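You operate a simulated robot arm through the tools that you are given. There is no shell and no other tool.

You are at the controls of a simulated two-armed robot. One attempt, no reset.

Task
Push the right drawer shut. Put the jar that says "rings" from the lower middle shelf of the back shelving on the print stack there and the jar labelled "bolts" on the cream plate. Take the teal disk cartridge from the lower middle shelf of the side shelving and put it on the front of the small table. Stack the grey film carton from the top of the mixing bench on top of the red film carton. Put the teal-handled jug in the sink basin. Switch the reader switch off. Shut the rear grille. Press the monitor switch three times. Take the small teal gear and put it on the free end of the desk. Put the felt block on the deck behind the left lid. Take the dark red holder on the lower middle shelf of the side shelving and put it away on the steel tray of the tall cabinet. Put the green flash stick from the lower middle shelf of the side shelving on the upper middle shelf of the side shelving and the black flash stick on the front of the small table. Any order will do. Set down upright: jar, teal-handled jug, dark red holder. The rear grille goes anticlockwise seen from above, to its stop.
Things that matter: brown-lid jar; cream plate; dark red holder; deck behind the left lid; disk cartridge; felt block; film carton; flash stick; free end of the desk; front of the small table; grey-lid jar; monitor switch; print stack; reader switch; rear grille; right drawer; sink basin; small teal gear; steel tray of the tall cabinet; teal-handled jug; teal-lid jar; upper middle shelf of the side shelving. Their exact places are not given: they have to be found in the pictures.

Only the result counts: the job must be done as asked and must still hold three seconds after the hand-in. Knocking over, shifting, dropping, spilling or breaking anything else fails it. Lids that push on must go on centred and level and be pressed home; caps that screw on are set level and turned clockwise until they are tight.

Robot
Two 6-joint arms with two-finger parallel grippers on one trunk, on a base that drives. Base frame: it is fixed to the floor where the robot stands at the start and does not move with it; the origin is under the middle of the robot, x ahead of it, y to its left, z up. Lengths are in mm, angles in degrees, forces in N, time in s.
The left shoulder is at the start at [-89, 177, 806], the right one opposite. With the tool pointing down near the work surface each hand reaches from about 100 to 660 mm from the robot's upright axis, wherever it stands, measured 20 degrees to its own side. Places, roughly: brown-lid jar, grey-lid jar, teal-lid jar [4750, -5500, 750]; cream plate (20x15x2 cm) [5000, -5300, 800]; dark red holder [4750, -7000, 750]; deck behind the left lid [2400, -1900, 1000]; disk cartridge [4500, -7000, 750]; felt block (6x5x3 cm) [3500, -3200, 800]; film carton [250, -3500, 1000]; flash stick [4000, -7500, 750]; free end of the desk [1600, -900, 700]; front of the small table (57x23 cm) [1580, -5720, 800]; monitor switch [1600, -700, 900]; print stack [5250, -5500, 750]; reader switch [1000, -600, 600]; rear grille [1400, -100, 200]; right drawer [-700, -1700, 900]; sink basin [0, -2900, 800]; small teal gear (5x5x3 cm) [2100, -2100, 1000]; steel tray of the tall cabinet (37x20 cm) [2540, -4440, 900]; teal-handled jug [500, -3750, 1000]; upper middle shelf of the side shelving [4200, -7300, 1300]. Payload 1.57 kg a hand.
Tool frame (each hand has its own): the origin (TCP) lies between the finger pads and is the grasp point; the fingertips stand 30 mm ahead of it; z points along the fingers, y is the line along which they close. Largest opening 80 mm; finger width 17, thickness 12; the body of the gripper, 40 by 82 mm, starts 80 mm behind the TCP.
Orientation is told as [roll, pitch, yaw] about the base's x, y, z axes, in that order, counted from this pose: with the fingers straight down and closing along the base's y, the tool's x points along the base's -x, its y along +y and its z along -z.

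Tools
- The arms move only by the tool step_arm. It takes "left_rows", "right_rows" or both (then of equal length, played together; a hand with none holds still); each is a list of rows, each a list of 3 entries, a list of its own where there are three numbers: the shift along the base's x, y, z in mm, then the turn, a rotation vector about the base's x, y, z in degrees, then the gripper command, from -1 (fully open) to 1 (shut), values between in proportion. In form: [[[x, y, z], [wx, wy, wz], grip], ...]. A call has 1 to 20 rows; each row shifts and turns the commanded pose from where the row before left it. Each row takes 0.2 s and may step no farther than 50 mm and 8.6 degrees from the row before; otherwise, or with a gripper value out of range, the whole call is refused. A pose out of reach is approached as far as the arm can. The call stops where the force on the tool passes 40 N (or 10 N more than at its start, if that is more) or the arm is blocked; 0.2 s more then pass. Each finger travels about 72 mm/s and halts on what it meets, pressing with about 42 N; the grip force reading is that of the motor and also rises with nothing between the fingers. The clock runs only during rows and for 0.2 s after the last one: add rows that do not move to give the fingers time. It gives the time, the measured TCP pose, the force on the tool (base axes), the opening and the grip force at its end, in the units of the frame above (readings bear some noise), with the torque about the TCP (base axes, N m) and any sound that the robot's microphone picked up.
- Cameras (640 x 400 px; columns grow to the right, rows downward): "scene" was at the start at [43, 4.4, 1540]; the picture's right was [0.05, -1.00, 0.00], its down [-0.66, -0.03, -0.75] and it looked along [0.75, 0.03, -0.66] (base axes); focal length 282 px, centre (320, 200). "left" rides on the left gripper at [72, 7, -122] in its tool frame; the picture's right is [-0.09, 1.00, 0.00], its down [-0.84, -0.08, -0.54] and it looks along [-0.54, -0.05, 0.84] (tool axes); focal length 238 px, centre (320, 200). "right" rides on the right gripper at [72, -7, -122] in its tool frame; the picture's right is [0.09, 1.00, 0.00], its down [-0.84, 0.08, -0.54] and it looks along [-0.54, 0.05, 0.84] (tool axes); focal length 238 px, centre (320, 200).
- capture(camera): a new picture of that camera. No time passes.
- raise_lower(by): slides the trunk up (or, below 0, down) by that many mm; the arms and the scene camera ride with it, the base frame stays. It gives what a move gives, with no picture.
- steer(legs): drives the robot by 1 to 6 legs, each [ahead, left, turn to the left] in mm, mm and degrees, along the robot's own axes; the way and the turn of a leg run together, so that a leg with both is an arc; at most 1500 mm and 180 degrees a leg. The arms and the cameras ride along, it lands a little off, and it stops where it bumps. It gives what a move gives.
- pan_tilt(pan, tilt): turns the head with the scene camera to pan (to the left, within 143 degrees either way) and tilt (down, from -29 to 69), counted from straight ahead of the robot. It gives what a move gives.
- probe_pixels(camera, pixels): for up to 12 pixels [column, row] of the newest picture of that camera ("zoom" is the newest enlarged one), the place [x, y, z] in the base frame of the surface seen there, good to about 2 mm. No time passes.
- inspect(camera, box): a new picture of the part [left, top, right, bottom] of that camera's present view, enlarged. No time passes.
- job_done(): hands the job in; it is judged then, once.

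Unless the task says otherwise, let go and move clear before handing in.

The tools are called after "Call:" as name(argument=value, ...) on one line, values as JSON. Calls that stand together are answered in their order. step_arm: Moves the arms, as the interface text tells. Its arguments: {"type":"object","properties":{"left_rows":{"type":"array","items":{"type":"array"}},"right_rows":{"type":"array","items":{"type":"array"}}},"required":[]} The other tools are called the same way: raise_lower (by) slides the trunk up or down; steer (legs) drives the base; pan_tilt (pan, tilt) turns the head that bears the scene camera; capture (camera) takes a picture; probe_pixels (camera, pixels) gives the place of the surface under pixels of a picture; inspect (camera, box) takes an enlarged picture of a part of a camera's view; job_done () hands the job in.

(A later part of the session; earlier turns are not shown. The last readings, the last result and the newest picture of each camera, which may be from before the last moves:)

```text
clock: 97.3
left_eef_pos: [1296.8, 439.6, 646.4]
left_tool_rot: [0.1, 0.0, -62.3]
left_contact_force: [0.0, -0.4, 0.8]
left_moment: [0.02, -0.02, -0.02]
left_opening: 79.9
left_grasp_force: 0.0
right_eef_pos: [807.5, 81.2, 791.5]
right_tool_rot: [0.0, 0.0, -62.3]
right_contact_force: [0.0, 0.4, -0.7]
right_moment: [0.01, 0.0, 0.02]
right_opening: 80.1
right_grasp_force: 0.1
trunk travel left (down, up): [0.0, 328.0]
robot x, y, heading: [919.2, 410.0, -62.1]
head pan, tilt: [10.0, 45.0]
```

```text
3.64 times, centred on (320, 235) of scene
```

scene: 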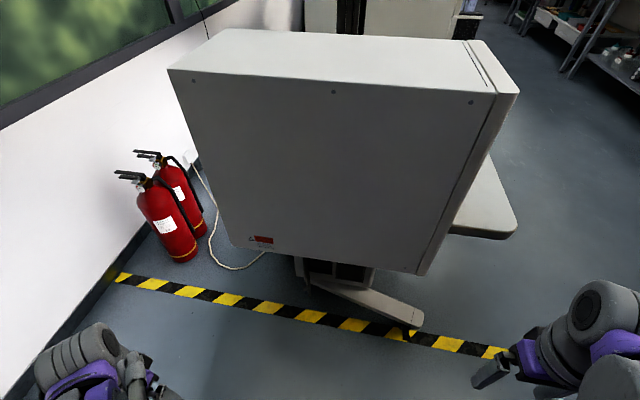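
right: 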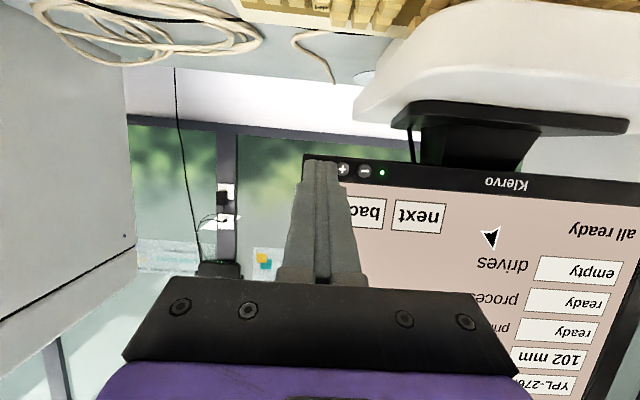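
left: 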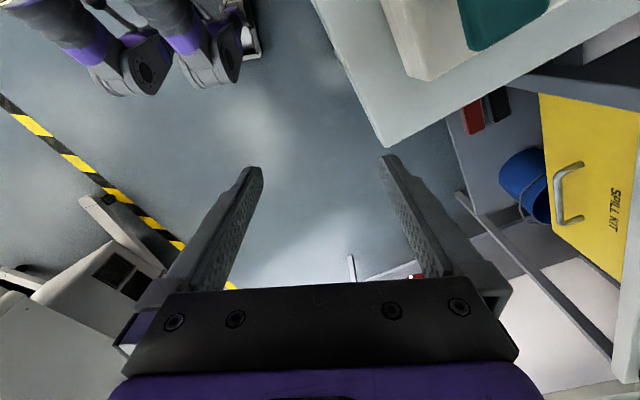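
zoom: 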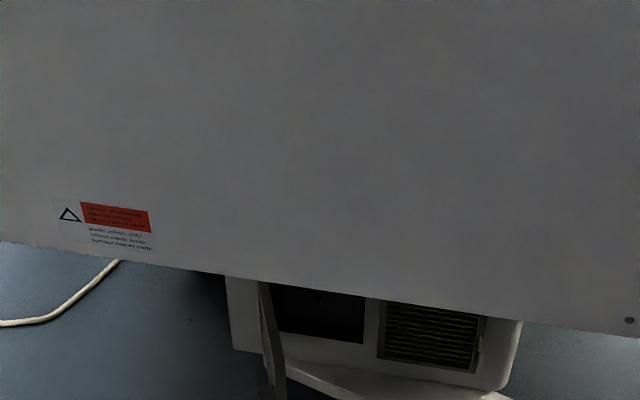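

I'm in position. Bring the left hand forward and down, pitching to 20° below horizontal, closed.

Call:
step_arm(left_rows=[[[4, -27, -28.8], [-6.89, -3.62, 0], 1], [[4, -27, -28.8], [-6.89, -3.62, 0], 1], [[4, -27, -28.8], [-6.89, -3.62, 0], 1], [[4, -27, -28.8], [-6.89, -3.62, 0], 1], [[4, -27, -28.8], [-6.89, -3.62, 0], 1], [[4, -27, -28.8], [-6.89, -3.62, 0], 1], [[4, -27, -28.8], [-6.89, -3.62, 0], 1], [[4, -27, -28.8], [-6.89, -3.62, 0], 1], [[4, -27, -28.8], [-6.89, -3.62, 0], 1], [[4, -27, -28.8], [0, 0, 0], 1], [[4, -27, -28.8], [0, 0, 0], 1], [[4, -27, -28.8], [0, 0, 0], 1], [[0, 0, 0], [0, 0, 0], 1]])

Call:
capture(camera="left")

Call:
capture(camera="scene")

```text
clock: 100.1
left_eef_pos: [1414.6, 41.6, 447.8]
left_tool_rot: [-0.1, -70.1, -62.2]
left_contact_force: [-0.1, 0.1, -0.6]
left_moment: [0.01, 0.02, 0.0]
left_opening: 0.3
left_grasp_force: 21.5
left hand out of reach, approached as far as the arm can: row 5, 6, 7, 8, 9
right_eef_pos: [806.5, 79.1, 790.7]
right_tool_rot: [0.0, 0.0, -62.3]
right_contact_force: [-0.4, -0.1, 0.1]
right_moment: [0.04, 0.01, -0.02]
right_opening: 80.0
right_grasp_force: 0.1
trunk travel left (down, up): [0.0, 328.0]
robot x, y, heading: [916.1, 409.3, -62.4]
head pan, tilt: [10.0, 45.0]
```

```text
taken
```

left: 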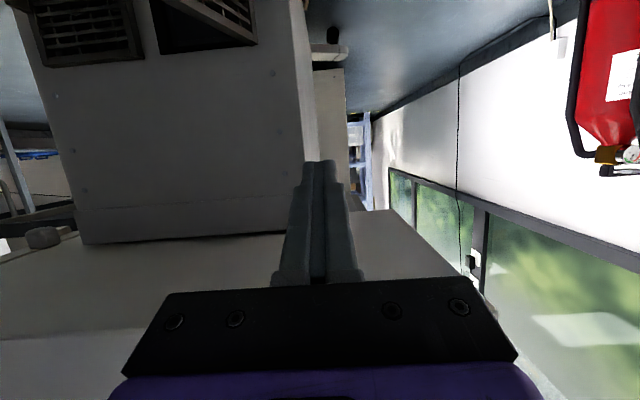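

```text
taken
```

scene: 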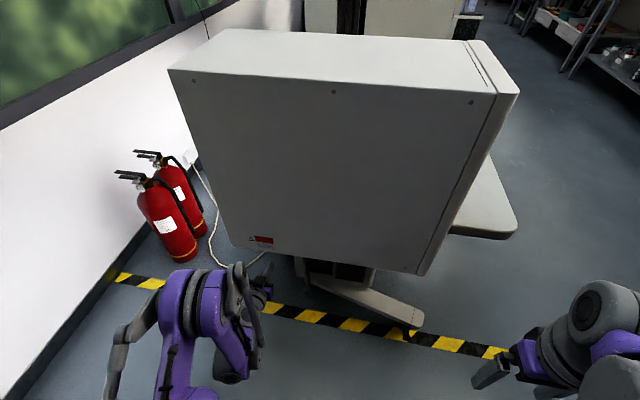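

The arm detoured outward (near-low poses are out of reach) and is now at (1415,42,448), clear of everything. I'll lower straight down from here and see if z≈265 is reachable.

Call:
step_arm(left_rows=[[[0, 0, -30], [0, 0, 0], 1], [[0, 0, -30], [0, 0, 0], 1], [[0, 0, -30], [0, 0, 0], 1], [[0, 0, -30], [0, 0, 0], 1], [[0, 0, -30], [0, 0, 0], 1], [[0, 0, -30], [0, 0, 0], 1], [[0, 0, 0], [0, 0, 0], 1]])

Call:
capture(camera="left")

```text
clock: 101.7
left_eef_pos: [1426.9, 24.4, 275.0]
left_tool_rot: [0.0, -70.1, -62.2]
left_contact_force: [-1.1, 0.8, 0.0]
left_moment: [-0.01, 0.0, -0.04]
left_opening: 0.0
left_grasp_force: 20.8
left hand out of reach, approached as far as the arm can: row 2, 3, 5
right_eef_pos: [807.4, 80.0, 790.8]
right_tool_rot: [0.0, 0.0, -62.3]
right_contact_force: [-0.5, 0.9, 0.3]
right_moment: [0.0, 0.03, 0.03]
right_opening: 80.0
right_grasp_force: 0.0
trunk travel left (down, up): [0.0, 328.0]
robot x, y, heading: [921.8, 410.5, -62.2]
head pan, tilt: [10.0, 45.0]
```

```text
taken
```

left: 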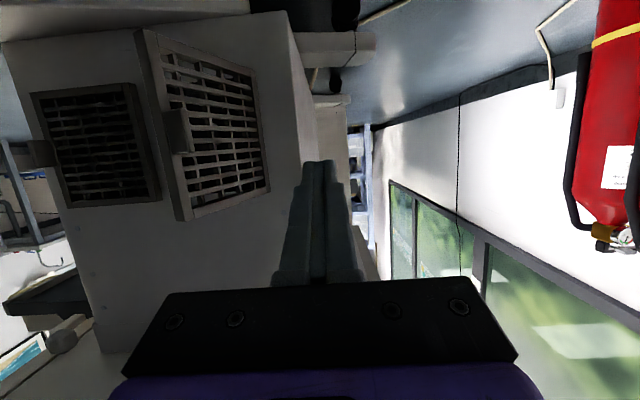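

The wrist camera now sees the open grille panel at (200,110) with its tab (180,130). I'll probe its corners precisely.

Call:
probe_pixels(camera="left", pixels=[[145, 40], [185, 210], [180, 130], [250, 75], [262, 185], [165, 100], [175, 185], [240, 110], [255, 180], [160, 185], [285, 100], [285, 200]])

```text
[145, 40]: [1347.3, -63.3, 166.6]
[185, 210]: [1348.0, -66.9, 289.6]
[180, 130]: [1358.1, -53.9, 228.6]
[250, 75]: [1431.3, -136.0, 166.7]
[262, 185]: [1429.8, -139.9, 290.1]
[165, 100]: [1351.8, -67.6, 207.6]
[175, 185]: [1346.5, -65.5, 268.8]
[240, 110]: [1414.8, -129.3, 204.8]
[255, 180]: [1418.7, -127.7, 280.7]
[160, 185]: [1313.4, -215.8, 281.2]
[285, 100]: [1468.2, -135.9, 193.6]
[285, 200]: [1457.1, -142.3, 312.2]
```

Panel outer face runs from hinge (1431,-138) to free end (1347,-65), z 162–295, tab at z≈229. I'll move the closed finger up to the face above the tab at ~88 mm from the hinge.

Call:
step_arm(left_rows=[[[-20, -22.8, 0], [0, 0, 0], 1], [[-20, -22.8, 0], [0, 0, 0], 1], [[-15, -17, 0], [0, 0, 0], 1], [[0, 0, 0], [0, 0, 0], 1]])

Call:
capture(camera="left")

```text
clock: 102.7
left_eef_pos: [1372.5, -39.6, 275.1]
left_tool_rot: [-0.2, -70.1, -62.2]
left_contact_force: [0.6, -0.4, 0.1]
left_moment: [0.05, -0.01, -0.01]
left_opening: 0.0
left_grasp_force: 21.0
right_eef_pos: [806.6, 79.7, 790.8]
right_tool_rot: [0.0, 0.0, -62.3]
right_contact_force: [0.2, 0.5, -0.1]
right_moment: [0.02, 0.04, -0.03]
right_opening: 80.1
right_grasp_force: 0.1
trunk travel left (down, up): [0.0, 328.0]
robot x, y, heading: [922.4, 413.3, -62.7]
head pan, tilt: [10.0, 45.0]
```

```text
taken
```

left: 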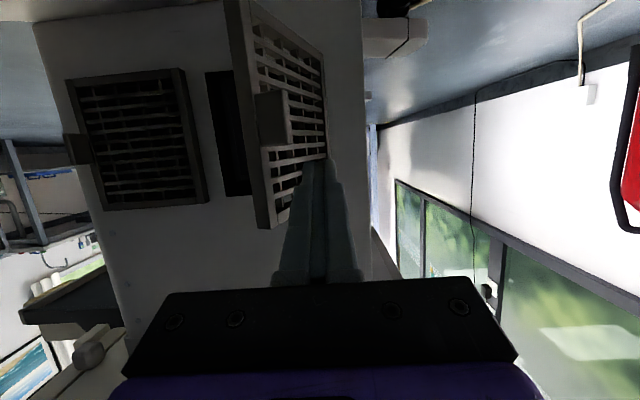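

The finger is beside the panel just above the tab. Now sweep it along the closing arc.

Call:
step_arm(left_rows=[[[-8.6, -9.8, 0], [0, 0, 0], 1], [[-8.4, -11.4, 0], [0, 0, 0], 1], [[-7, -13.6, 0], [0, 0, 0], 1], [[-4.5, -14.7, 0], [0, 0, 0], 1], [[0, 0, 0], [0, 0, 0], 1]])

Call:
capture(camera="left")

```text
clock: 103.9
left_eef_pos: [1345.4, -88.0, 272.4]
left_tool_rot: [-0.1, -70.1, -62.2]
left_contact_force: [-0.5, 0.2, 0.4]
left_moment: [0.02, -0.01, 0.03]
left_opening: 0.0
left_grasp_force: 21.4
right_eef_pos: [807.1, 79.1, 790.6]
right_tool_rot: [0.0, 0.0, -62.3]
right_contact_force: [0.4, 0.6, -0.4]
right_moment: [0.0, 0.02, 0.01]
right_opening: 80.0
right_grasp_force: 0.0
trunk travel left (down, up): [0.0, 328.0]
robot x, y, heading: [922.8, 411.6, -62.3]
head pan, tilt: [10.0, 45.0]
```

```text
taken
```

left: 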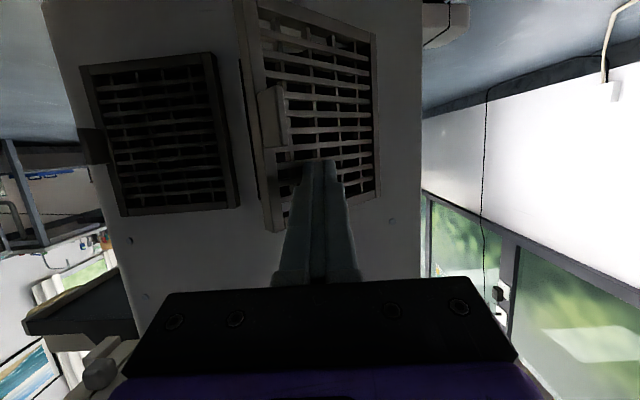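

The panel is swinging shut. Continue the arc.

Call:
step_arm(left_rows=[[[-1.8, -15.2, 0], [0, 0, 0], 1], [[0.8, -15.3, 0], [0, 0, 0], 1], [[3.4, -15, 0], [0, 0, 0], 1], [[4, -9.5, 0], [0, 0, 0], 1], [[0, 0, 0], [0, 0, 0], 1]])

Call:
capture(camera="left")

```text
clock: 105.1
left_eef_pos: [1349.9, -143.6, 276.2]
left_tool_rot: [-0.1, -70.0, -62.2]
left_contact_force: [-0.1, -0.1, 1.0]
left_moment: [0.01, -0.05, -0.01]
left_opening: 0.0
left_grasp_force: 21.2
right_eef_pos: [807.0, 80.8, 790.3]
right_tool_rot: [0.0, 0.0, -62.3]
right_contact_force: [0.2, -0.2, -0.1]
right_moment: [0.01, 0.01, -0.03]
right_opening: 79.9
right_grasp_force: 0.1
trunk travel left (down, up): [0.0, 328.0]
robot x, y, heading: [920.3, 409.9, -62.3]
head pan, tilt: [10.0, 45.0]
```

```text
taken
```

left: 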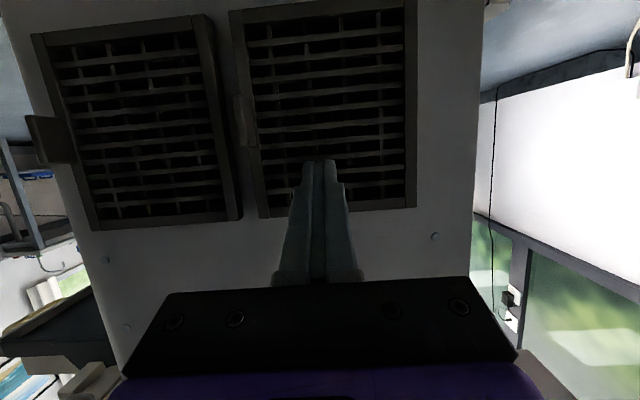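

Nearly shut. Push inward in small steps until it meets its stop.

Call:
step_arm(left_rows=[[[1.2, -2.2, 0], [0, 0, 0], 1], [[1.2, -2.2, 0], [0, 0, 0], 1], [[1.2, -2.2, 0], [0, 0, 0], 1], [[1.2, -2.2, 0], [0, 0, 0], 1]])

Call:
capture(camera="left")

```text
clock: 106.1
left_eef_pos: [1352.9, -148.8, 277.2]
left_tool_rot: [0.0, -69.9, -62.3]
left_contact_force: [-11.7, 19.9, -3.1]
left_moment: [0.13, 0.03, -0.02]
left_opening: 0.0
left_grasp_force: 21.7
left hand out of reach, approached as far as the arm can: row 2
right_eef_pos: [807.2, 81.4, 790.1]
right_tool_rot: [0.0, 0.0, -62.1]
right_contact_force: [0.1, -0.5, -0.3]
right_moment: [0.01, -0.02, -0.02]
right_opening: 79.8
right_grasp_force: 0.1
trunk travel left (down, up): [0.0, 328.0]
robot x, y, heading: [921.1, 410.9, -62.2]
head pan, tilt: [10.0, 45.0]
```

```text
taken
```

left: 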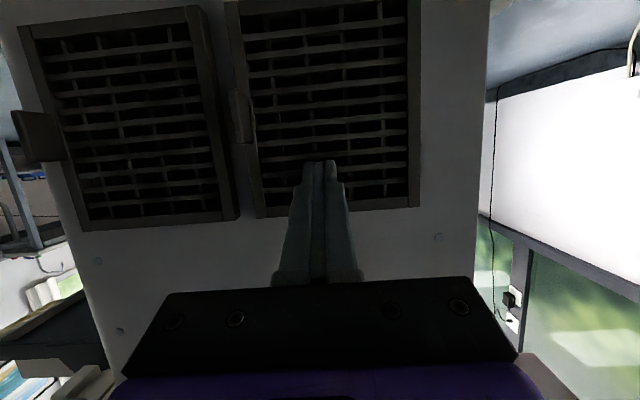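

23 N reaction: at its stop. Retract outward and check the panel is flush by probing.

Call:
step_arm(left_rows=[[[-4, 8, 0], [0, 0, 0], 1], [[-14, 27, 0], [0, 0, 0], 1], [[-14, 27, 0], [0, 0, 0], 1], [[-14, 27, 0], [0, 0, 0], 1], [[-14, 27, 0], [0, 0, 0], 1], [[0, 0, 0], [0, 0, 0], 1]])

Call:
capture(camera="left")

Call:
probe_pixels(camera="left", pixels=[[250, 30], [253, 190], [370, 180], [365, 60], [130, 50], [200, 50], [205, 200], [240, 120], [390, 100], [250, 60], [368, 120]])

```text
clock: 107.5
left_eef_pos: [1299.4, -49.0, 275.2]
left_tool_rot: [-0.1, -70.2, -62.2]
left_contact_force: [0.1, -0.3, -0.6]
left_moment: [-0.03, -0.01, -0.01]
left_opening: 0.0
left_grasp_force: 21.4
left hand out of reach, approached as far as the arm can: row 5
right_eef_pos: [807.3, 80.6, 790.3]
right_tool_rot: [-0.1, -0.1, -62.2]
right_contact_force: [0.2, 1.0, -1.2]
right_moment: [-0.01, -0.03, 0.01]
right_opening: 79.9
right_grasp_force: 0.1
trunk travel left (down, up): [0.0, 328.0]
robot x, y, heading: [919.5, 411.4, -62.2]
head pan, tilt: [10.0, 45.0]
```

```text
taken
```

left: 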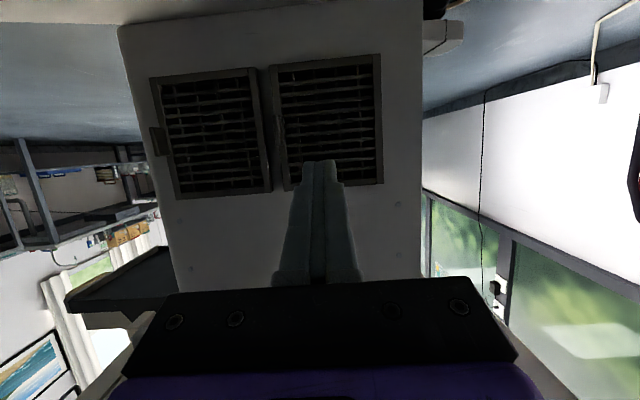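

```text
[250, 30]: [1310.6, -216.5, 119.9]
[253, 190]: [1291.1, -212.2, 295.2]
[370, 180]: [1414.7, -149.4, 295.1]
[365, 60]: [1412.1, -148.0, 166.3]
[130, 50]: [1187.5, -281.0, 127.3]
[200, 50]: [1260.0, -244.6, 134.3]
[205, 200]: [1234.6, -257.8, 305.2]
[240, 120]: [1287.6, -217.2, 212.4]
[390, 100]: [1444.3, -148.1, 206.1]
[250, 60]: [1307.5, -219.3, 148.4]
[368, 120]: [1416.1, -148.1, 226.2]
```

Call:
inspect(camera="left", box=[140, 40, 400, 210])

Call:
probe_pixels(camera="left", pixels=[[274, 75], [279, 130], [286, 185], [377, 70], [378, 120], [380, 175], [257, 75], [262, 130], [268, 185], [158, 90], [165, 130], [176, 190]])

```text
2.35 times, centred on (270, 125) of left
```

zoom: 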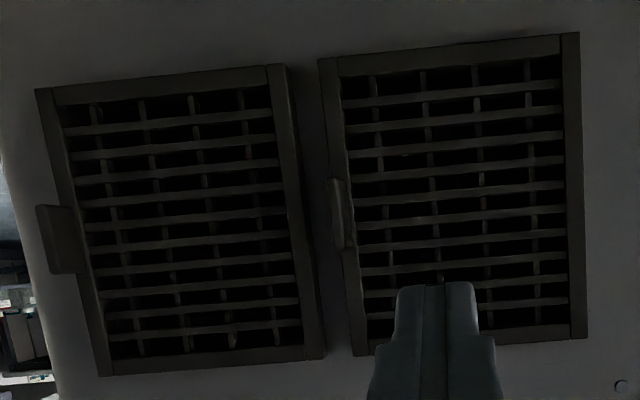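

```text
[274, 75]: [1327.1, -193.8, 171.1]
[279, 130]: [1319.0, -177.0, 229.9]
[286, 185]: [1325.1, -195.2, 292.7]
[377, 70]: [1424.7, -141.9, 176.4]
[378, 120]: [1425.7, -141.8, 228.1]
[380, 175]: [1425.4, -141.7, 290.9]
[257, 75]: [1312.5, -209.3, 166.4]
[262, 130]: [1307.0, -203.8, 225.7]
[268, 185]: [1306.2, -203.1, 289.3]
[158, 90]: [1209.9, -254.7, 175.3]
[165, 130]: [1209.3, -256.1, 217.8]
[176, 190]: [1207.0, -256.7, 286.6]
```

Rear panel (angle 208.0°) is now parallel with the closed front one (207.8°): shut. I'll back away, then raise the trunk and fold the left arm.

Call:
steer(legs=[[-230, -60, 0]])

Call:
raise_lower(by=250)

Call:
step_arm(left_rows=[[[0, 0, 30], [6.89, 3.62, 0], 1], [[0, 0, 30], [6.89, 3.62, 0], 1], [[0, 0, 30], [6.89, 3.62, 0], 1], [[0, 0, 30], [6.89, 3.62, 0], 1], [[0, 0, 30], [6.89, 3.62, 0], 1], [[0, 0, 30], [6.89, 3.62, 0], 1], [[0, 0, 30], [6.89, 3.62, 0], 1], [[0, 0, 30], [6.89, 3.62, 0], 1], [[0, 0, 30], [6.89, 3.62, 0], -1], [[0, 0, 30], [0, 0, 0], -1], [[0, 0, 30], [0, 0, 0], -1], [[0, 0, 30], [0, 0, 0], -1]])

Call:
capture(camera="scene")

```text
clock: 109.3
left_eef_pos: [1133.9, 130.3, 276.1]
left_tool_rot: [-0.1, -70.1, -62.6]
left_contact_force: [-0.3, 0.3, -0.2]
left_moment: [-0.03, -0.04, -0.01]
left_opening: 0.0
left_grasp_force: 21.8
right_eef_pos: [643.5, 261.0, 789.6]
right_tool_rot: [0.1, 0.0, -62.7]
right_contact_force: [0.8, 0.1, -0.1]
right_moment: [0.02, 0.03, 0.0]
right_opening: 80.4
right_grasp_force: 0.1
trunk travel left (down, up): [0.0, 328.0]
robot x, y, heading: [758.7, 589.6, -62.7]
head pan, tilt: [10.0, 45.0]
```

```text
clock: 111.9
left_eef_pos: [1148.9, 103.2, 549.4]
left_tool_rot: [-0.1, -72.3, -62.7]
left_contact_force: [0.1, 1.0, 0.4]
left_moment: [0.04, -0.01, 0.01]
left_opening: 0.0
left_grasp_force: 21.0
right_eef_pos: [642.8, 263.8, 1040.2]
right_tool_rot: [0.0, 0.0, -62.8]
right_contact_force: [0.2, 0.3, 0.3]
right_moment: [0.01, -0.02, 0.0]
right_opening: 79.7
right_grasp_force: 0.1
trunk travel left (down, up): [-250.0, 78.0]
robot x, y, heading: [761.1, 588.2, -62.7]
head pan, tilt: [10.0, 45.0]
```

```text
clock: 114.5
left_eef_pos: [1145.3, 104.2, 914.9]
left_tool_rot: [-0.5, -2.2, -62.4]
left_contact_force: [-0.7, -0.7, 0.6]
left_moment: [0.0, 0.01, 0.02]
left_opening: 79.8
left_grasp_force: 0.0
right_eef_pos: [642.1, 261.0, 1040.5]
right_tool_rot: [0.1, 0.0, -62.6]
right_contact_force: [-0.4, 0.5, 1.6]
right_moment: [0.02, 0.0, 0.02]
right_opening: 79.9
right_grasp_force: 0.0
trunk travel left (down, up): [-250.0, 78.0]
robot x, y, heading: [757.2, 591.7, -63.0]
head pan, tilt: [10.0, 45.0]
```

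```text
taken
```

scene: 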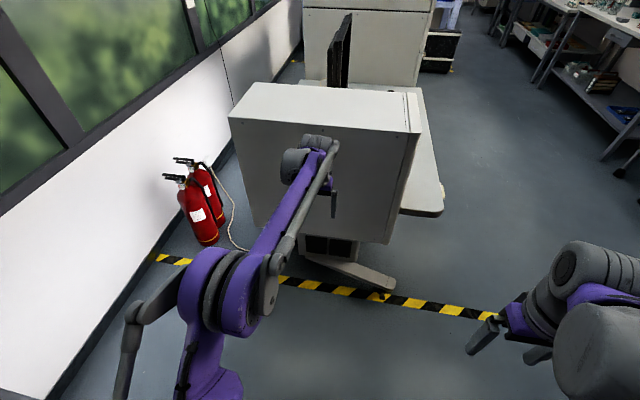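

Now fold the left hand to a compact carrying pose mirrored to the right one.

Call:
step_arm(left_rows=[[[-5.4, 38.8, 12.5], [1.95, 1.0, 0], -1], [[-5.4, 38.8, 12.5], [0, 0, 0], -1], [[-5.4, 38.8, 12.5], [0, 0, 0], -1], [[-5.4, 38.8, 12.5], [0, 0, 0], -1], [[-5.4, 38.8, 12.5], [0, 0, 0], -1], [[-5.4, 38.8, 12.5], [0, 0, 0], -1], [[-5.4, 38.8, 12.5], [0, 0, 0], -1], [[-5.4, 38.8, 12.5], [0, 0, 0], -1], [[-5.4, 38.8, 12.5], [0, 0, 0], -1], [[-5.4, 38.8, 12.5], [0, 0, 0], -1]])

Call:
steer(legs=[[0, -700, 0], [0, 0, 0]])

Call:
pan_tilt(pan=10, tilt=25)

Call:
capture(camera="scene")

```text
clock: 116.7
left_eef_pos: [1092.0, 493.4, 1040.5]
left_tool_rot: [-0.6, 0.0, -62.4]
left_contact_force: [-0.6, 0.8, 0.2]
left_moment: [-0.01, -0.03, -0.04]
left_opening: 79.9
left_grasp_force: 0.1
right_eef_pos: [642.2, 262.5, 1040.5]
right_tool_rot: [0.0, -0.1, -62.7]
right_contact_force: [-0.2, -0.3, 0.2]
right_moment: [0.01, -0.03, 0.01]
right_opening: 80.1
right_grasp_force: 0.0
trunk travel left (down, up): [-250.0, 78.0]
robot x, y, heading: [758.2, 593.7, -62.8]
head pan, tilt: [10.0, 45.0]
```

```text
clock: 123.7
left_eef_pos: [457.9, 162.0, 1039.7]
left_tool_rot: [-0.5, 0.0, -61.7]
left_contact_force: [-1.1, 0.3, -0.3]
left_moment: [-0.01, -0.03, 0.0]
left_opening: 79.8
left_grasp_force: 0.1
right_eef_pos: [8.4, -71.9, 1040.0]
right_tool_rot: [0.0, 0.0, -62.1]
right_contact_force: [-0.1, 0.5, 0.1]
right_moment: [0.0, 0.02, 0.03]
right_opening: 80.2
right_grasp_force: 0.0
trunk travel left (down, up): [-250.0, 78.0]
robot x, y, heading: [119.6, 258.5, -62.1]
head pan, tilt: [10.0, 45.0]
```

```text
clock: 124.6
left_eef_pos: [458.7, 162.3, 1039.0]
left_tool_rot: [-0.5, 0.1, -61.8]
left_contact_force: [-0.6, 0.1, -0.3]
left_moment: [-0.01, -0.02, -0.01]
left_opening: 80.1
left_grasp_force: 0.1
right_eef_pos: [9.9, -71.2, 1040.8]
right_tool_rot: [0.0, 0.1, -62.1]
right_contact_force: [-0.2, 0.6, 0.5]
right_moment: [0.0, -0.03, 0.01]
right_opening: 79.9
right_grasp_force: 0.0
trunk travel left (down, up): [-250.0, 78.0]
robot x, y, heading: [120.2, 257.0, -61.7]
head pan, tilt: [10.0, 25.0]
```

```text
taken
```

scene: 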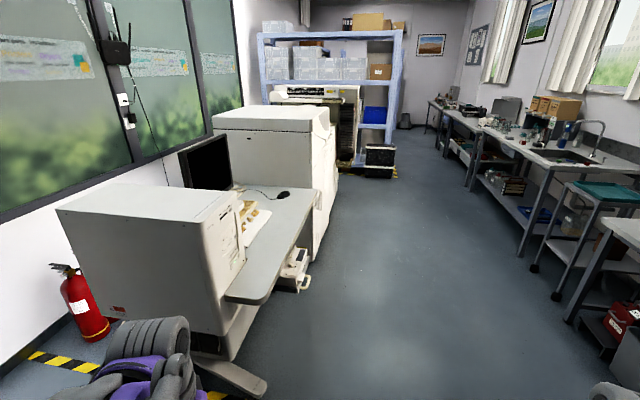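

I'm in open floor. Next the right drawer near (-700,-1700,900): turn toward it and drive closer.

Call:
steer(legs=[[0, 0, -50], [1000, 0, 0]])

Call:
pan_tilt(pan=0, tilt=35)

Call:
capture(camera="scene")

```text
clock: 132.1
left_eef_pos: [-138.5, -985.0, 1039.8]
left_tool_rot: [-0.5, 0.0, -113.2]
left_contact_force: [0.1, -0.4, -0.2]
left_moment: [0.01, 0.01, 0.04]
left_opening: 79.8
left_grasp_force: 0.0
right_eef_pos: [-601.6, -780.2, 1040.3]
right_tool_rot: [-0.1, 0.1, -113.7]
right_contact_force: [-0.4, 0.3, 0.1]
right_moment: [-0.01, 0.0, 0.01]
right_opening: 80.0
right_grasp_force: 0.0
trunk travel left (down, up): [-250.0, 78.0]
robot x, y, heading: [-271.5, -664.7, -113.8]
head pan, tilt: [10.0, 25.0]
```

```text
clock: 132.8
left_eef_pos: [-139.3, -983.5, 1038.9]
left_tool_rot: [-0.5, 0.0, -113.1]
left_contact_force: [-0.2, 0.0, 0.3]
left_moment: [-0.01, -0.02, 0.0]
left_opening: 80.0
left_grasp_force: 0.0
right_eef_pos: [-602.7, -780.6, 1039.7]
right_tool_rot: [0.0, 0.0, -113.5]
right_contact_force: [0.8, -0.2, -0.3]
right_moment: [-0.02, -0.02, -0.01]
right_opening: 79.9
right_grasp_force: 0.0
trunk travel left (down, up): [-250.0, 78.0]
robot x, y, heading: [-271.5, -662.1, -113.6]
head pan, tilt: [0.0, 35.0]
```

```text
taken
```

scene: 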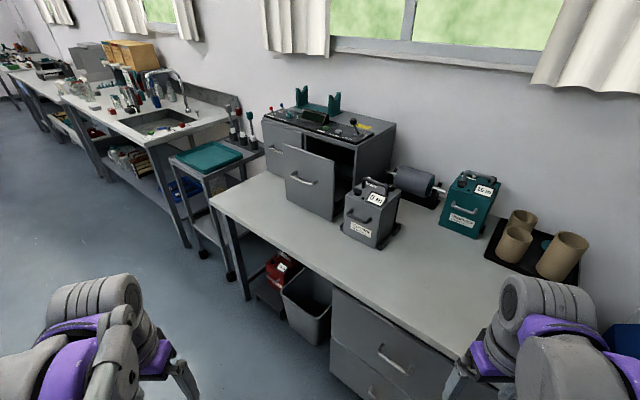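

The grey cabinet on the bench has its right drawer pulled out at (312,180). Probing its face and surroundings.

Call:
inspect(camera="scene", box=[240, 90, 440, 260])

Call:
probe_pixels(camera="scene", pixels=[[287, 150], [337, 165], [290, 200], [330, 215], [300, 182], [270, 140], [285, 135], [325, 150], [365, 160], [345, 225], [215, 205], [370, 290]])

```text
2.35 times, centred on (340, 175) of scene
```

zoom: 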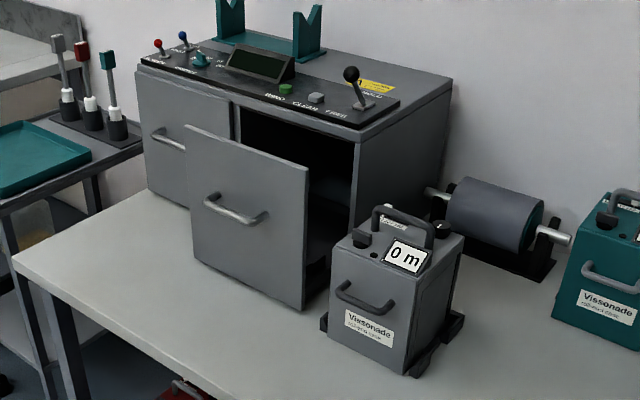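

```text
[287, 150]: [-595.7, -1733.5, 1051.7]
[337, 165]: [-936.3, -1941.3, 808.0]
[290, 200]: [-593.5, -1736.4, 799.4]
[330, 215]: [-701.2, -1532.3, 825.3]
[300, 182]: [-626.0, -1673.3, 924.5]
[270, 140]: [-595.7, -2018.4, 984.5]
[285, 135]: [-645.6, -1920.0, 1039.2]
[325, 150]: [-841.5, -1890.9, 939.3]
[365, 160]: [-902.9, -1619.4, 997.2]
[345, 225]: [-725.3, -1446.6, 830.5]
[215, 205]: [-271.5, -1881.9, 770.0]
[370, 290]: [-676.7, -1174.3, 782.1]
```

The right drawer sticks out ~129 mm from its neighbour; face centre ≈(-648,-1632), push direction ≈ heading -153°. I'll turn and stand off so the left hand can push it.

Call:
steer(legs=[[0, 0, -39.5], [0, 543, 0], [204, 0, 0]])

Call:
pan_tilt(pan=10, tilt=35)

Call:
capture(camera="scene")

```text
clock: 141.0
left_eef_pos: [-324.8, -1560.2, 1039.4]
left_tool_rot: [-0.5, 0.0, -153.5]
left_contact_force: [-0.4, 0.4, -0.5]
left_moment: [0.0, -0.04, -0.01]
left_opening: 80.3
left_grasp_force: 0.0
right_eef_pos: [-547.5, -1106.0, 1040.9]
right_tool_rot: [-0.1, -0.1, -153.6]
right_contact_force: [0.1, -0.2, 0.4]
right_moment: [0.0, -0.01, 0.01]
right_opening: 80.0
right_grasp_force: 0.1
trunk travel left (down, up): [-250.0, 78.0]
robot x, y, heading: [-220.8, -1229.4, -153.9]
head pan, tilt: [0.0, 35.0]
```

```text
clock: 141.7
left_eef_pos: [-325.4, -1560.7, 1040.4]
left_tool_rot: [-0.4, 0.0, -153.4]
left_contact_force: [-0.8, -0.6, -0.5]
left_moment: [-0.04, 0.03, 0.01]
left_opening: 80.0
left_grasp_force: 0.1
right_eef_pos: [-546.2, -1106.2, 1040.2]
right_tool_rot: [0.1, 0.0, -153.7]
right_contact_force: [-0.5, -0.7, 0.1]
right_moment: [0.01, 0.0, 0.01]
right_opening: 79.8
right_grasp_force: 0.1
trunk travel left (down, up): [-250.0, 78.0]
robot x, y, heading: [-216.1, -1224.2, -153.7]
head pan, tilt: [10.0, 35.0]
```

```text
taken
```

scene: 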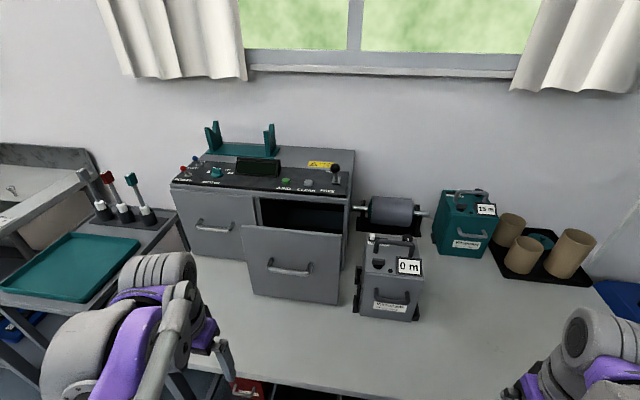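

Call:
probe_pixels(camera="scene", pixels=[[250, 240], [335, 245], [255, 285], [335, 295], [292, 245], [292, 255], [290, 270], [300, 285], [220, 215], [195, 215], [345, 200], [360, 270]])

Call:
inspect(camera="scene", box=[150, 130, 440, 320])

```text
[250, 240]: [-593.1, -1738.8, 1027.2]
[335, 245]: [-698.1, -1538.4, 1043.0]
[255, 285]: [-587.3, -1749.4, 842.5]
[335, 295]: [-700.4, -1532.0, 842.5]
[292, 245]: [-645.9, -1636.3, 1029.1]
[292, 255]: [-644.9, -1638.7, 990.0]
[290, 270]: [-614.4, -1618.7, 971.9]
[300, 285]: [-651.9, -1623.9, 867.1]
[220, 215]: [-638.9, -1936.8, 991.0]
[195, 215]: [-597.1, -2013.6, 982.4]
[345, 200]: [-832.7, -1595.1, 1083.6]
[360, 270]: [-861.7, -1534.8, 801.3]
```

```text
2.11 times, centred on (295, 225) of scene
```

zoom: 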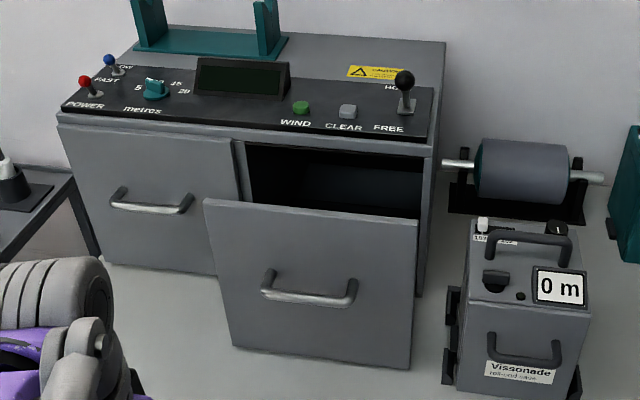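

Face centre ≈(-646,-1637), top at z≈1052, handle at z≈965. I'll bring the left hand, pitched forward and closed, to just in front of the face above the handle.

Call:
step_arm(left_rows=[[[-28.5, -5, -2.6], [-3.46, 6.97, 0], 1], [[-28.5, -5, -2.6], [-3.46, 6.97, 0], 1], [[-28.5, -5, -2.6], [-3.46, 6.97, 0], 1], [[-28.5, -5, -2.6], [-3.46, 6.97, 0], 1], [[-28.5, -5, -2.6], [-3.46, 6.97, 0], 1], [[-28.5, -5, -2.6], [-3.46, 6.97, 0], 1], [[-28.5, -5, -2.6], [-3.46, 6.97, 0], 1], [[-28.5, -5, -2.6], [-3.46, 6.97, 0], 1], [[-28.5, -5, -2.6], [-3.46, 6.97, 0], 1], [[0, 0, 0], [0, 0, 0], 1]])

Call:
capture(camera="left")

Call:
capture(camera="scene")

```text
clock: 143.9
left_eef_pos: [-580.4, -1604.2, 1018.3]
left_tool_rot: [-1.2, -70.1, -152.8]
left_contact_force: [1.3, 0.6, 0.7]
left_moment: [-0.01, 0.02, 0.01]
left_opening: 0.3
left_grasp_force: 21.0
right_eef_pos: [-546.2, -1106.9, 1040.5]
right_tool_rot: [0.1, -0.1, -153.6]
right_contact_force: [-0.6, -0.7, -0.4]
right_moment: [0.03, 0.0, 0.0]
right_opening: 80.2
right_grasp_force: 0.1
trunk travel left (down, up): [-250.0, 78.0]
robot x, y, heading: [-223.2, -1223.8, -153.6]
head pan, tilt: [10.0, 35.0]
```

```text
taken
```

left: 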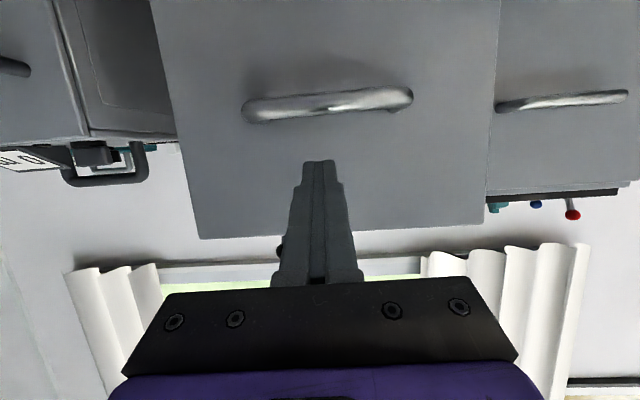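

```text
taken
```

scene: 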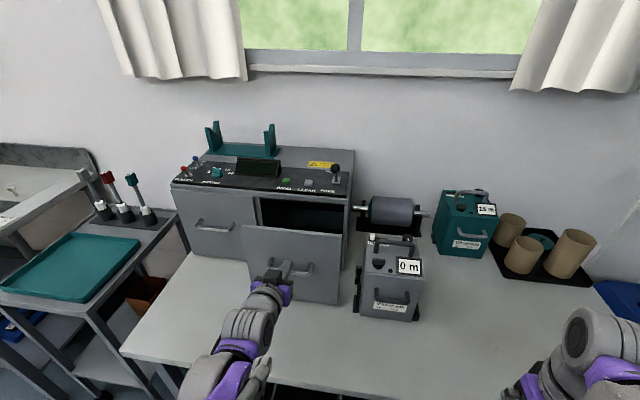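

Tip faces the drawer above its handle. Push along (-0.892,-0.452).

Call:
step_arm(left_rows=[[[-8.9, -4.5, 0], [0, 0, 0], 1], [[-8.9, -4.5, 0], [0, 0, 0], 1], [[-8.9, -4.5, 0], [0, 0, 0], 1], [[-8.9, -4.5, 0], [0, 0, 0], 1], [[-8.9, -4.5, 0], [0, 0, 0], 1], [[-8.9, -4.5, 0], [0, 0, 0], 1], [[-8.9, -4.5, 0], [0, 0, 0], 1], [[-8.9, -4.5, 0], [0, 0, 0], 1], [[-8.9, -4.5, 0], [0, 0, 0], 1], [[-8.9, -4.5, 0], [0, 0, 0], 1], [[-8.9, -4.5, 0], [0, 0, 0], 1], [[-8.9, -4.5, 0], [0, 0, 0], 1], [[-8.9, -4.5, 0], [0, 0, 0], 1], [[-8.9, -4.5, 0], [0, 0, 0], 1]])

Call:
capture(camera="scene")

```text
clock: 146.9
left_eef_pos: [-706.4, -1667.1, 1017.3]
left_tool_rot: [-1.1, -70.0, -153.0]
left_contact_force: [0.7, 0.2, 0.6]
left_moment: [0.0, -0.02, -0.01]
left_opening: 0.0
left_grasp_force: 21.2
right_eef_pos: [-547.4, -1106.5, 1041.3]
right_tool_rot: [0.1, -0.1, -153.7]
right_contact_force: [0.4, -0.2, -0.8]
right_moment: [0.02, 0.01, 0.03]
right_opening: 79.9
right_grasp_force: 0.1
trunk travel left (down, up): [-250.0, 78.0]
robot x, y, heading: [-216.2, -1227.5, -153.7]
head pan, tilt: [10.0, 35.0]
```

```text
taken
```

scene: 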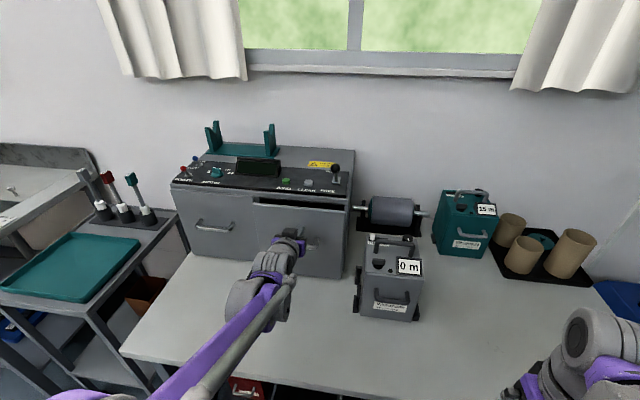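

The drawer is nearly in. Keep pushing with smaller steps until it stops.

Call:
step_arm(left_rows=[[[-5.4, -2.7, 0], [0, 0, 0], 1], [[-5.4, -2.7, 0], [0, 0, 0], 1], [[-5.4, -2.7, 0], [0, 0, 0], 1], [[-5.4, -2.7, 0], [0, 0, 0], 1], [[-3.6, -1.8, 0], [0, 0, 0], 1], [[-2.7, -1.4, 0], [0, 0, 0], 1], [[-2.7, -1.4, 0], [0, 0, 0], 1], [[-2.7, -1.4, 0], [0, 0, 0], 1]])

Call:
inspect(camera="scene", box=[160, 130, 440, 320])

```text
clock: 148.7
left_eef_pos: [-735.3, -1683.4, 1016.5]
left_tool_rot: [-1.2, -69.8, -152.8]
left_contact_force: [27.2, 16.3, -14.1]
left_moment: [0.27, -0.49, -0.03]
left_opening: 0.0
left_grasp_force: 21.0
right_eef_pos: [-544.4, -1105.9, 1040.9]
right_tool_rot: [0.0, -0.2, -153.7]
right_contact_force: [0.9, 0.1, 0.4]
right_moment: [0.03, -0.01, 0.0]
right_opening: 80.0
right_grasp_force: 0.1
trunk travel left (down, up): [-250.0, 78.0]
robot x, y, heading: [-217.1, -1227.9, -153.6]
head pan, tilt: [10.0, 35.0]
```

```text
2.11 times, centred on (300, 225) of scene
```

zoom: 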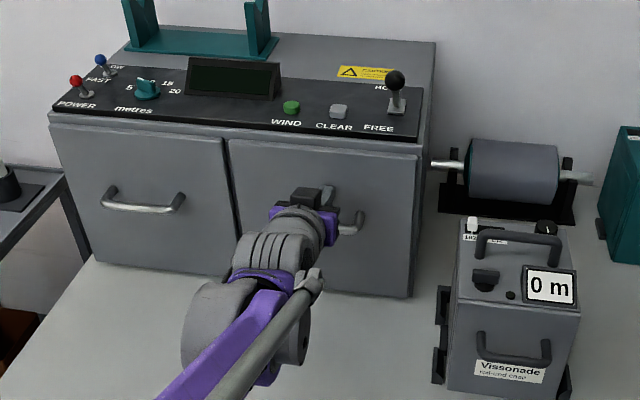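

~34 N and the face is level with its neighbour. Retract and verify by probing both drawer faces.

Call:
step_arm(left_rows=[[[8.9, 4.5, 0], [0, 0, 0], 1], [[26.7, 13.5, 0], [0, 0, 0], 1], [[26.7, 13.5, 0], [0, 0, 0], 1], [[28.5, 10, 2.6], [3.46, -6.97, 0], 1], [[28.5, 5, 2.6], [3.46, -6.97, 0], 1], [[28.5, 5, 2.6], [3.46, -6.97, 0], 1], [[28.5, 5, 2.6], [3.46, -6.97, 0], 1], [[28.5, 5, 2.6], [3.46, -6.97, 0], 1], [[28.5, 5, 2.6], [3.46, -6.97, 0], 1], [[28.5, 5, 2.6], [3.46, -6.97, 0], 1], [[28.5, 5, 2.6], [3.46, -6.97, 0], 1], [[28.5, 5, 2.6], [3.46, -6.97, 0], -1], [[28.5, 13, 0], [0, 0, 0], -1], [[28.5, 13, 0], [0, 0, 0], -1]])

Call:
capture(camera="scene")

Call:
probe_pixels(camera="scene", pixels=[[195, 215], [245, 215], [262, 240], [330, 250], [340, 215], [265, 205], [300, 215], [360, 270]])

```text
clock: 151.7
left_eef_pos: [-361.2, -1575.2, 1038.0]
left_tool_rot: [-0.5, 0.0, -153.4]
left_contact_force: [-0.1, 0.5, 0.8]
left_moment: [0.06, 0.03, 0.0]
left_opening: 79.9
left_grasp_force: 0.1
right_eef_pos: [-545.6, -1105.2, 1039.5]
right_tool_rot: [-0.1, -0.1, -153.7]
right_contact_force: [0.6, 0.1, 0.2]
right_moment: [0.0, 0.05, -0.06]
right_opening: 80.0
right_grasp_force: 0.0
trunk travel left (down, up): [-250.0, 78.0]
robot x, y, heading: [-219.3, -1229.0, -154.0]
head pan, tilt: [10.0, 35.0]
```

```text
taken
```

scene: 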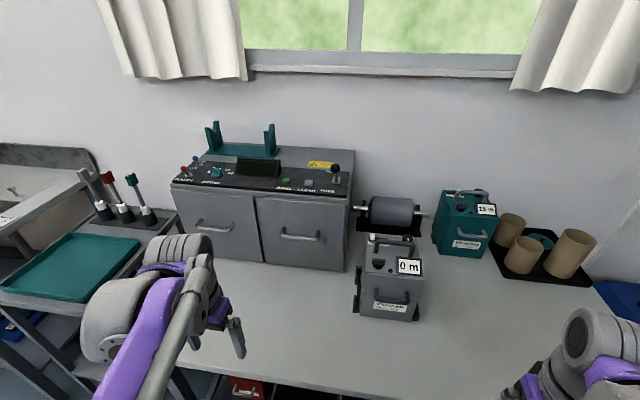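

```text
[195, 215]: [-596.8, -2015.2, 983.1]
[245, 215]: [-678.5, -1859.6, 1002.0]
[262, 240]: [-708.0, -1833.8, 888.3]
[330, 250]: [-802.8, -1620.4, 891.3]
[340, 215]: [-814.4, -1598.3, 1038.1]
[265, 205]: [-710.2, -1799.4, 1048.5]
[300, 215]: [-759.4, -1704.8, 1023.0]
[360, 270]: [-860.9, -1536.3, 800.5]
```

The drawer is flush (n within 3 mm of its neighbour). Next toward the sink/mixing bench: I'll move to the middle of the aisle and look down it.

Call:
steer(legs=[[-300, 0, 0], [0, 0, 90]])

Call:
pan_tilt(pan=0, tilt=25)

Call:
capture(camera="scene")

```text
clock: 157.6
left_eef_pos: [397.5, -1241.2, 1037.3]
left_tool_rot: [-0.5, 0.0, -63.9]
left_contact_force: [1.1, 0.1, -0.4]
left_moment: [0.01, -0.01, 0.02]
left_opening: 80.0
left_grasp_force: 0.1
right_eef_pos: [-74.4, -1421.5, 1040.7]
right_tool_rot: [0.0, 0.1, -64.2]
right_contact_force: [0.3, -1.2, -0.4]
right_moment: [0.0, -0.03, -0.04]
right_opening: 80.1
right_grasp_force: 0.2
trunk travel left (down, up): [-250.0, 78.0]
robot x, y, heading: [49.3, -1095.2, -64.4]
head pan, tilt: [10.0, 35.0]
```

```text
clock: 158.3
left_eef_pos: [397.5, -1241.4, 1038.5]
left_tool_rot: [-0.5, 0.0, -64.0]
left_contact_force: [-1.0, 0.1, -0.1]
left_moment: [0.0, 0.0, -0.02]
left_opening: 80.1
left_grasp_force: 0.0
right_eef_pos: [-75.3, -1422.8, 1040.8]
right_tool_rot: [-0.1, -0.1, -64.3]
right_contact_force: [-0.2, 0.2, 0.3]
right_moment: [0.03, 0.02, 0.0]
right_opening: 80.2
right_grasp_force: 0.1
trunk travel left (down, up): [-250.0, 78.0]
robot x, y, heading: [51.0, -1094.4, -64.3]
head pan, tilt: [0.0, 25.0]
```

```text
taken
```

scene: 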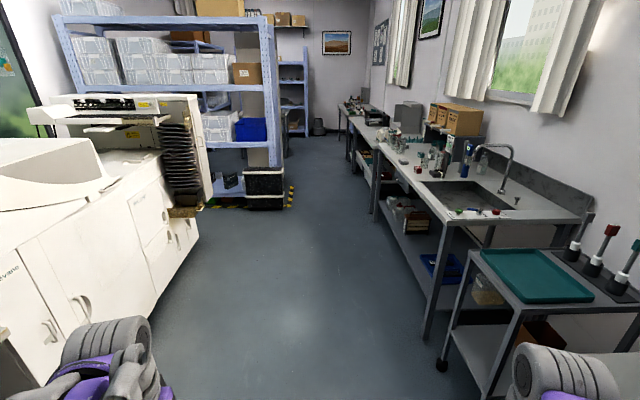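

The aisle runs ahead between the white machine (left) and the sink/mixing benches (right). Probing geometry along it.

Call:
probe_pixels(camera="scene", pixels=[[425, 335], [441, 367], [375, 208], [365, 115], [460, 195], [440, 215], [395, 150], [165, 285], [195, 235], [265, 205], [490, 250], [300, 250]])

Call:
inspect(camera="scene", box=[340, 90, 540, 230])

```text
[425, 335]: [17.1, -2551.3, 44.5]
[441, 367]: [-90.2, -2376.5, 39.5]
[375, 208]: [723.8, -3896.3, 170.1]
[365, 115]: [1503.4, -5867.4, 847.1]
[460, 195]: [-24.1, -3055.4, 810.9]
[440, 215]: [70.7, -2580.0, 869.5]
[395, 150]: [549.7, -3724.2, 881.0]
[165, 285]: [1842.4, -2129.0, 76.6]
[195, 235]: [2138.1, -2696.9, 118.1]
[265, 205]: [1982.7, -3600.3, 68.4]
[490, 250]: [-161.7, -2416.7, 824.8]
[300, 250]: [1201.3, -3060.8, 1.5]
```

```text
2.86 times, centred on (440, 160) of scene
```

zoom: 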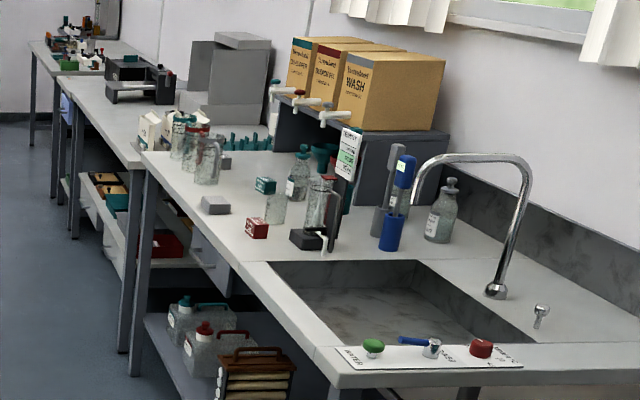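

The bench front runs along heading -62.3°, aisle 1.8 m wide. I'll drive along it to opposite the jug and cartons and turn to face the bench.

Call:
steer(legs=[[0, 0, 2], [1200, 0, 0], [1170, 0, 0], [0, 0, -90]])

Call:
pan_tilt(pan=0, tilt=35)

Call:
capture(camera="scene")

```text
clock: 174.3
left_eef_pos: [1011.2, -3610.4, 1037.6]
left_tool_rot: [-0.5, 0.0, -151.3]
left_contact_force: [0.6, -0.5, -0.5]
left_moment: [0.02, -0.01, -0.01]
left_opening: 80.4
left_grasp_force: 0.1
right_eef_pos: [809.5, -3146.7, 1040.2]
right_tool_rot: [0.0, -0.1, -151.6]
right_contact_force: [0.1, 0.3, 0.0]
right_moment: [-0.01, -0.01, -0.02]
right_opening: 79.7
right_grasp_force: 0.1
trunk travel left (down, up): [-250.0, 78.0]
robot x, y, heading: [1138.3, -3256.4, -151.4]
head pan, tilt: [0.0, 25.0]
```

```text
clock: 175.0
left_eef_pos: [1012.3, -3609.9, 1038.2]
left_tool_rot: [-0.6, 0.0, -151.3]
left_contact_force: [-0.4, 0.2, 0.4]
left_moment: [-0.01, 0.02, 0.04]
left_opening: 80.1
left_grasp_force: 0.1
right_eef_pos: [809.7, -3147.2, 1040.4]
right_tool_rot: [0.0, 0.1, -151.7]
right_contact_force: [0.2, -0.3, -0.3]
right_moment: [0.0, 0.0, 0.01]
right_opening: 79.8
right_grasp_force: 0.2
trunk travel left (down, up): [-250.0, 78.0]
robot x, y, heading: [1141.7, -3255.7, -151.7]
head pan, tilt: [0.0, 35.0]
```

```text
taken
```

scene: 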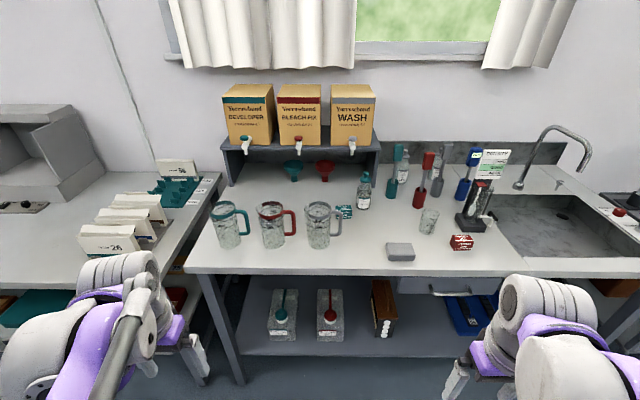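

Now in view: teal-handled jug at (230,225), grey carton (400,251), red carton (461,242), sink at (560,225). Probing them.

Call:
inspect(camera="scene", box=[190, 170, 500, 290])

Call:
probe_pixels(camera="scene", pixels=[[230, 240], [230, 210], [245, 215], [400, 244], [400, 256], [461, 236], [461, 247], [345, 211], [430, 220], [560, 225], [300, 268], [530, 272]])

```text
2.06 times, centred on (345, 230) of scene
```

zoom: 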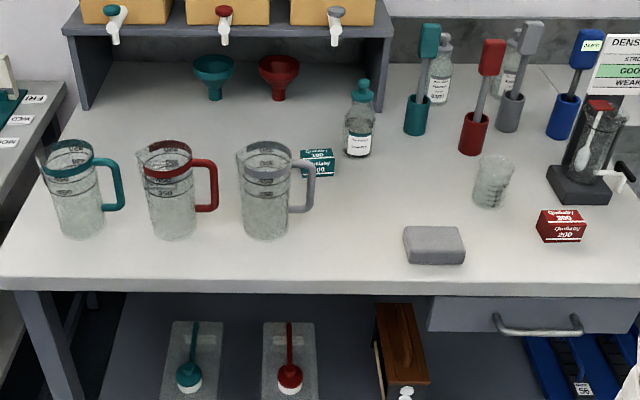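

```text
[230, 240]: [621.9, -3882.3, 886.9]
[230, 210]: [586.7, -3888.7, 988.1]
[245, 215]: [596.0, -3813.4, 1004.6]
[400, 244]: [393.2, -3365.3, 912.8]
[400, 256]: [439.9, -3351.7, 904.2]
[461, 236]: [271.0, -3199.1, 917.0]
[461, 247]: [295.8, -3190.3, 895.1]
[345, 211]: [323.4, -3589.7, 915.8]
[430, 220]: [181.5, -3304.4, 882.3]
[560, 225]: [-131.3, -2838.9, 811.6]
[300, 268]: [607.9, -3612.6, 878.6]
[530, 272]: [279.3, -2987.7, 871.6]
```

The grey block at (400,251) may or may not be a film carton; zooming for details.

Call:
inspect(camera="scene", box=[370, 190, 490, 270])

Call:
inspect(camera="scene", box=[280, 140, 400, 230])

Call:
inspect(camera="scene", box=[60, 150, 260, 270])

```text
5.00 times, centred on (430, 230) of scene
```

zoom: 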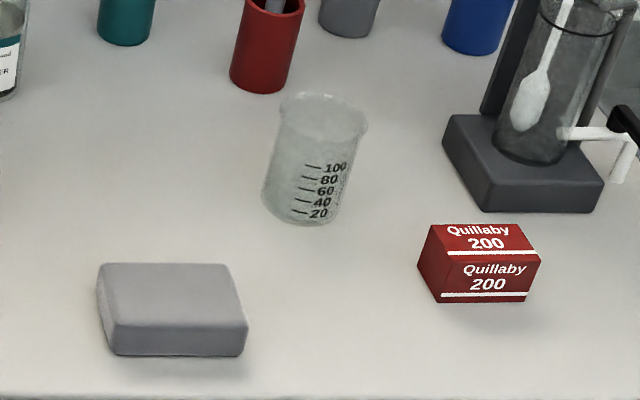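

```text
4.44 times, centred on (340, 185) of scene
```

zoom: 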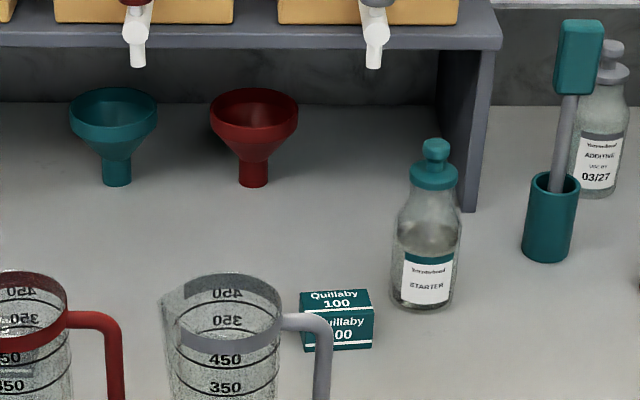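

```text
3.20 times, centred on (160, 210) of scene
```

zoom: 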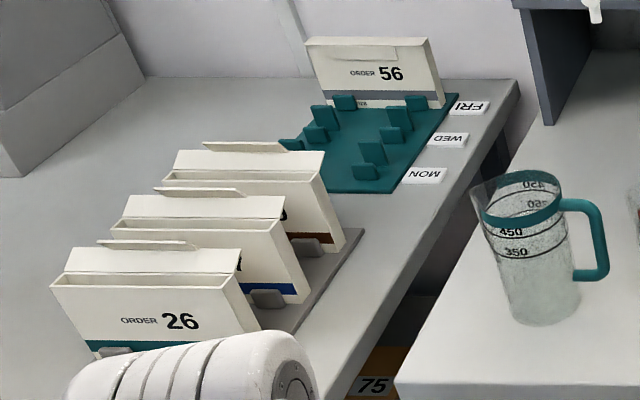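

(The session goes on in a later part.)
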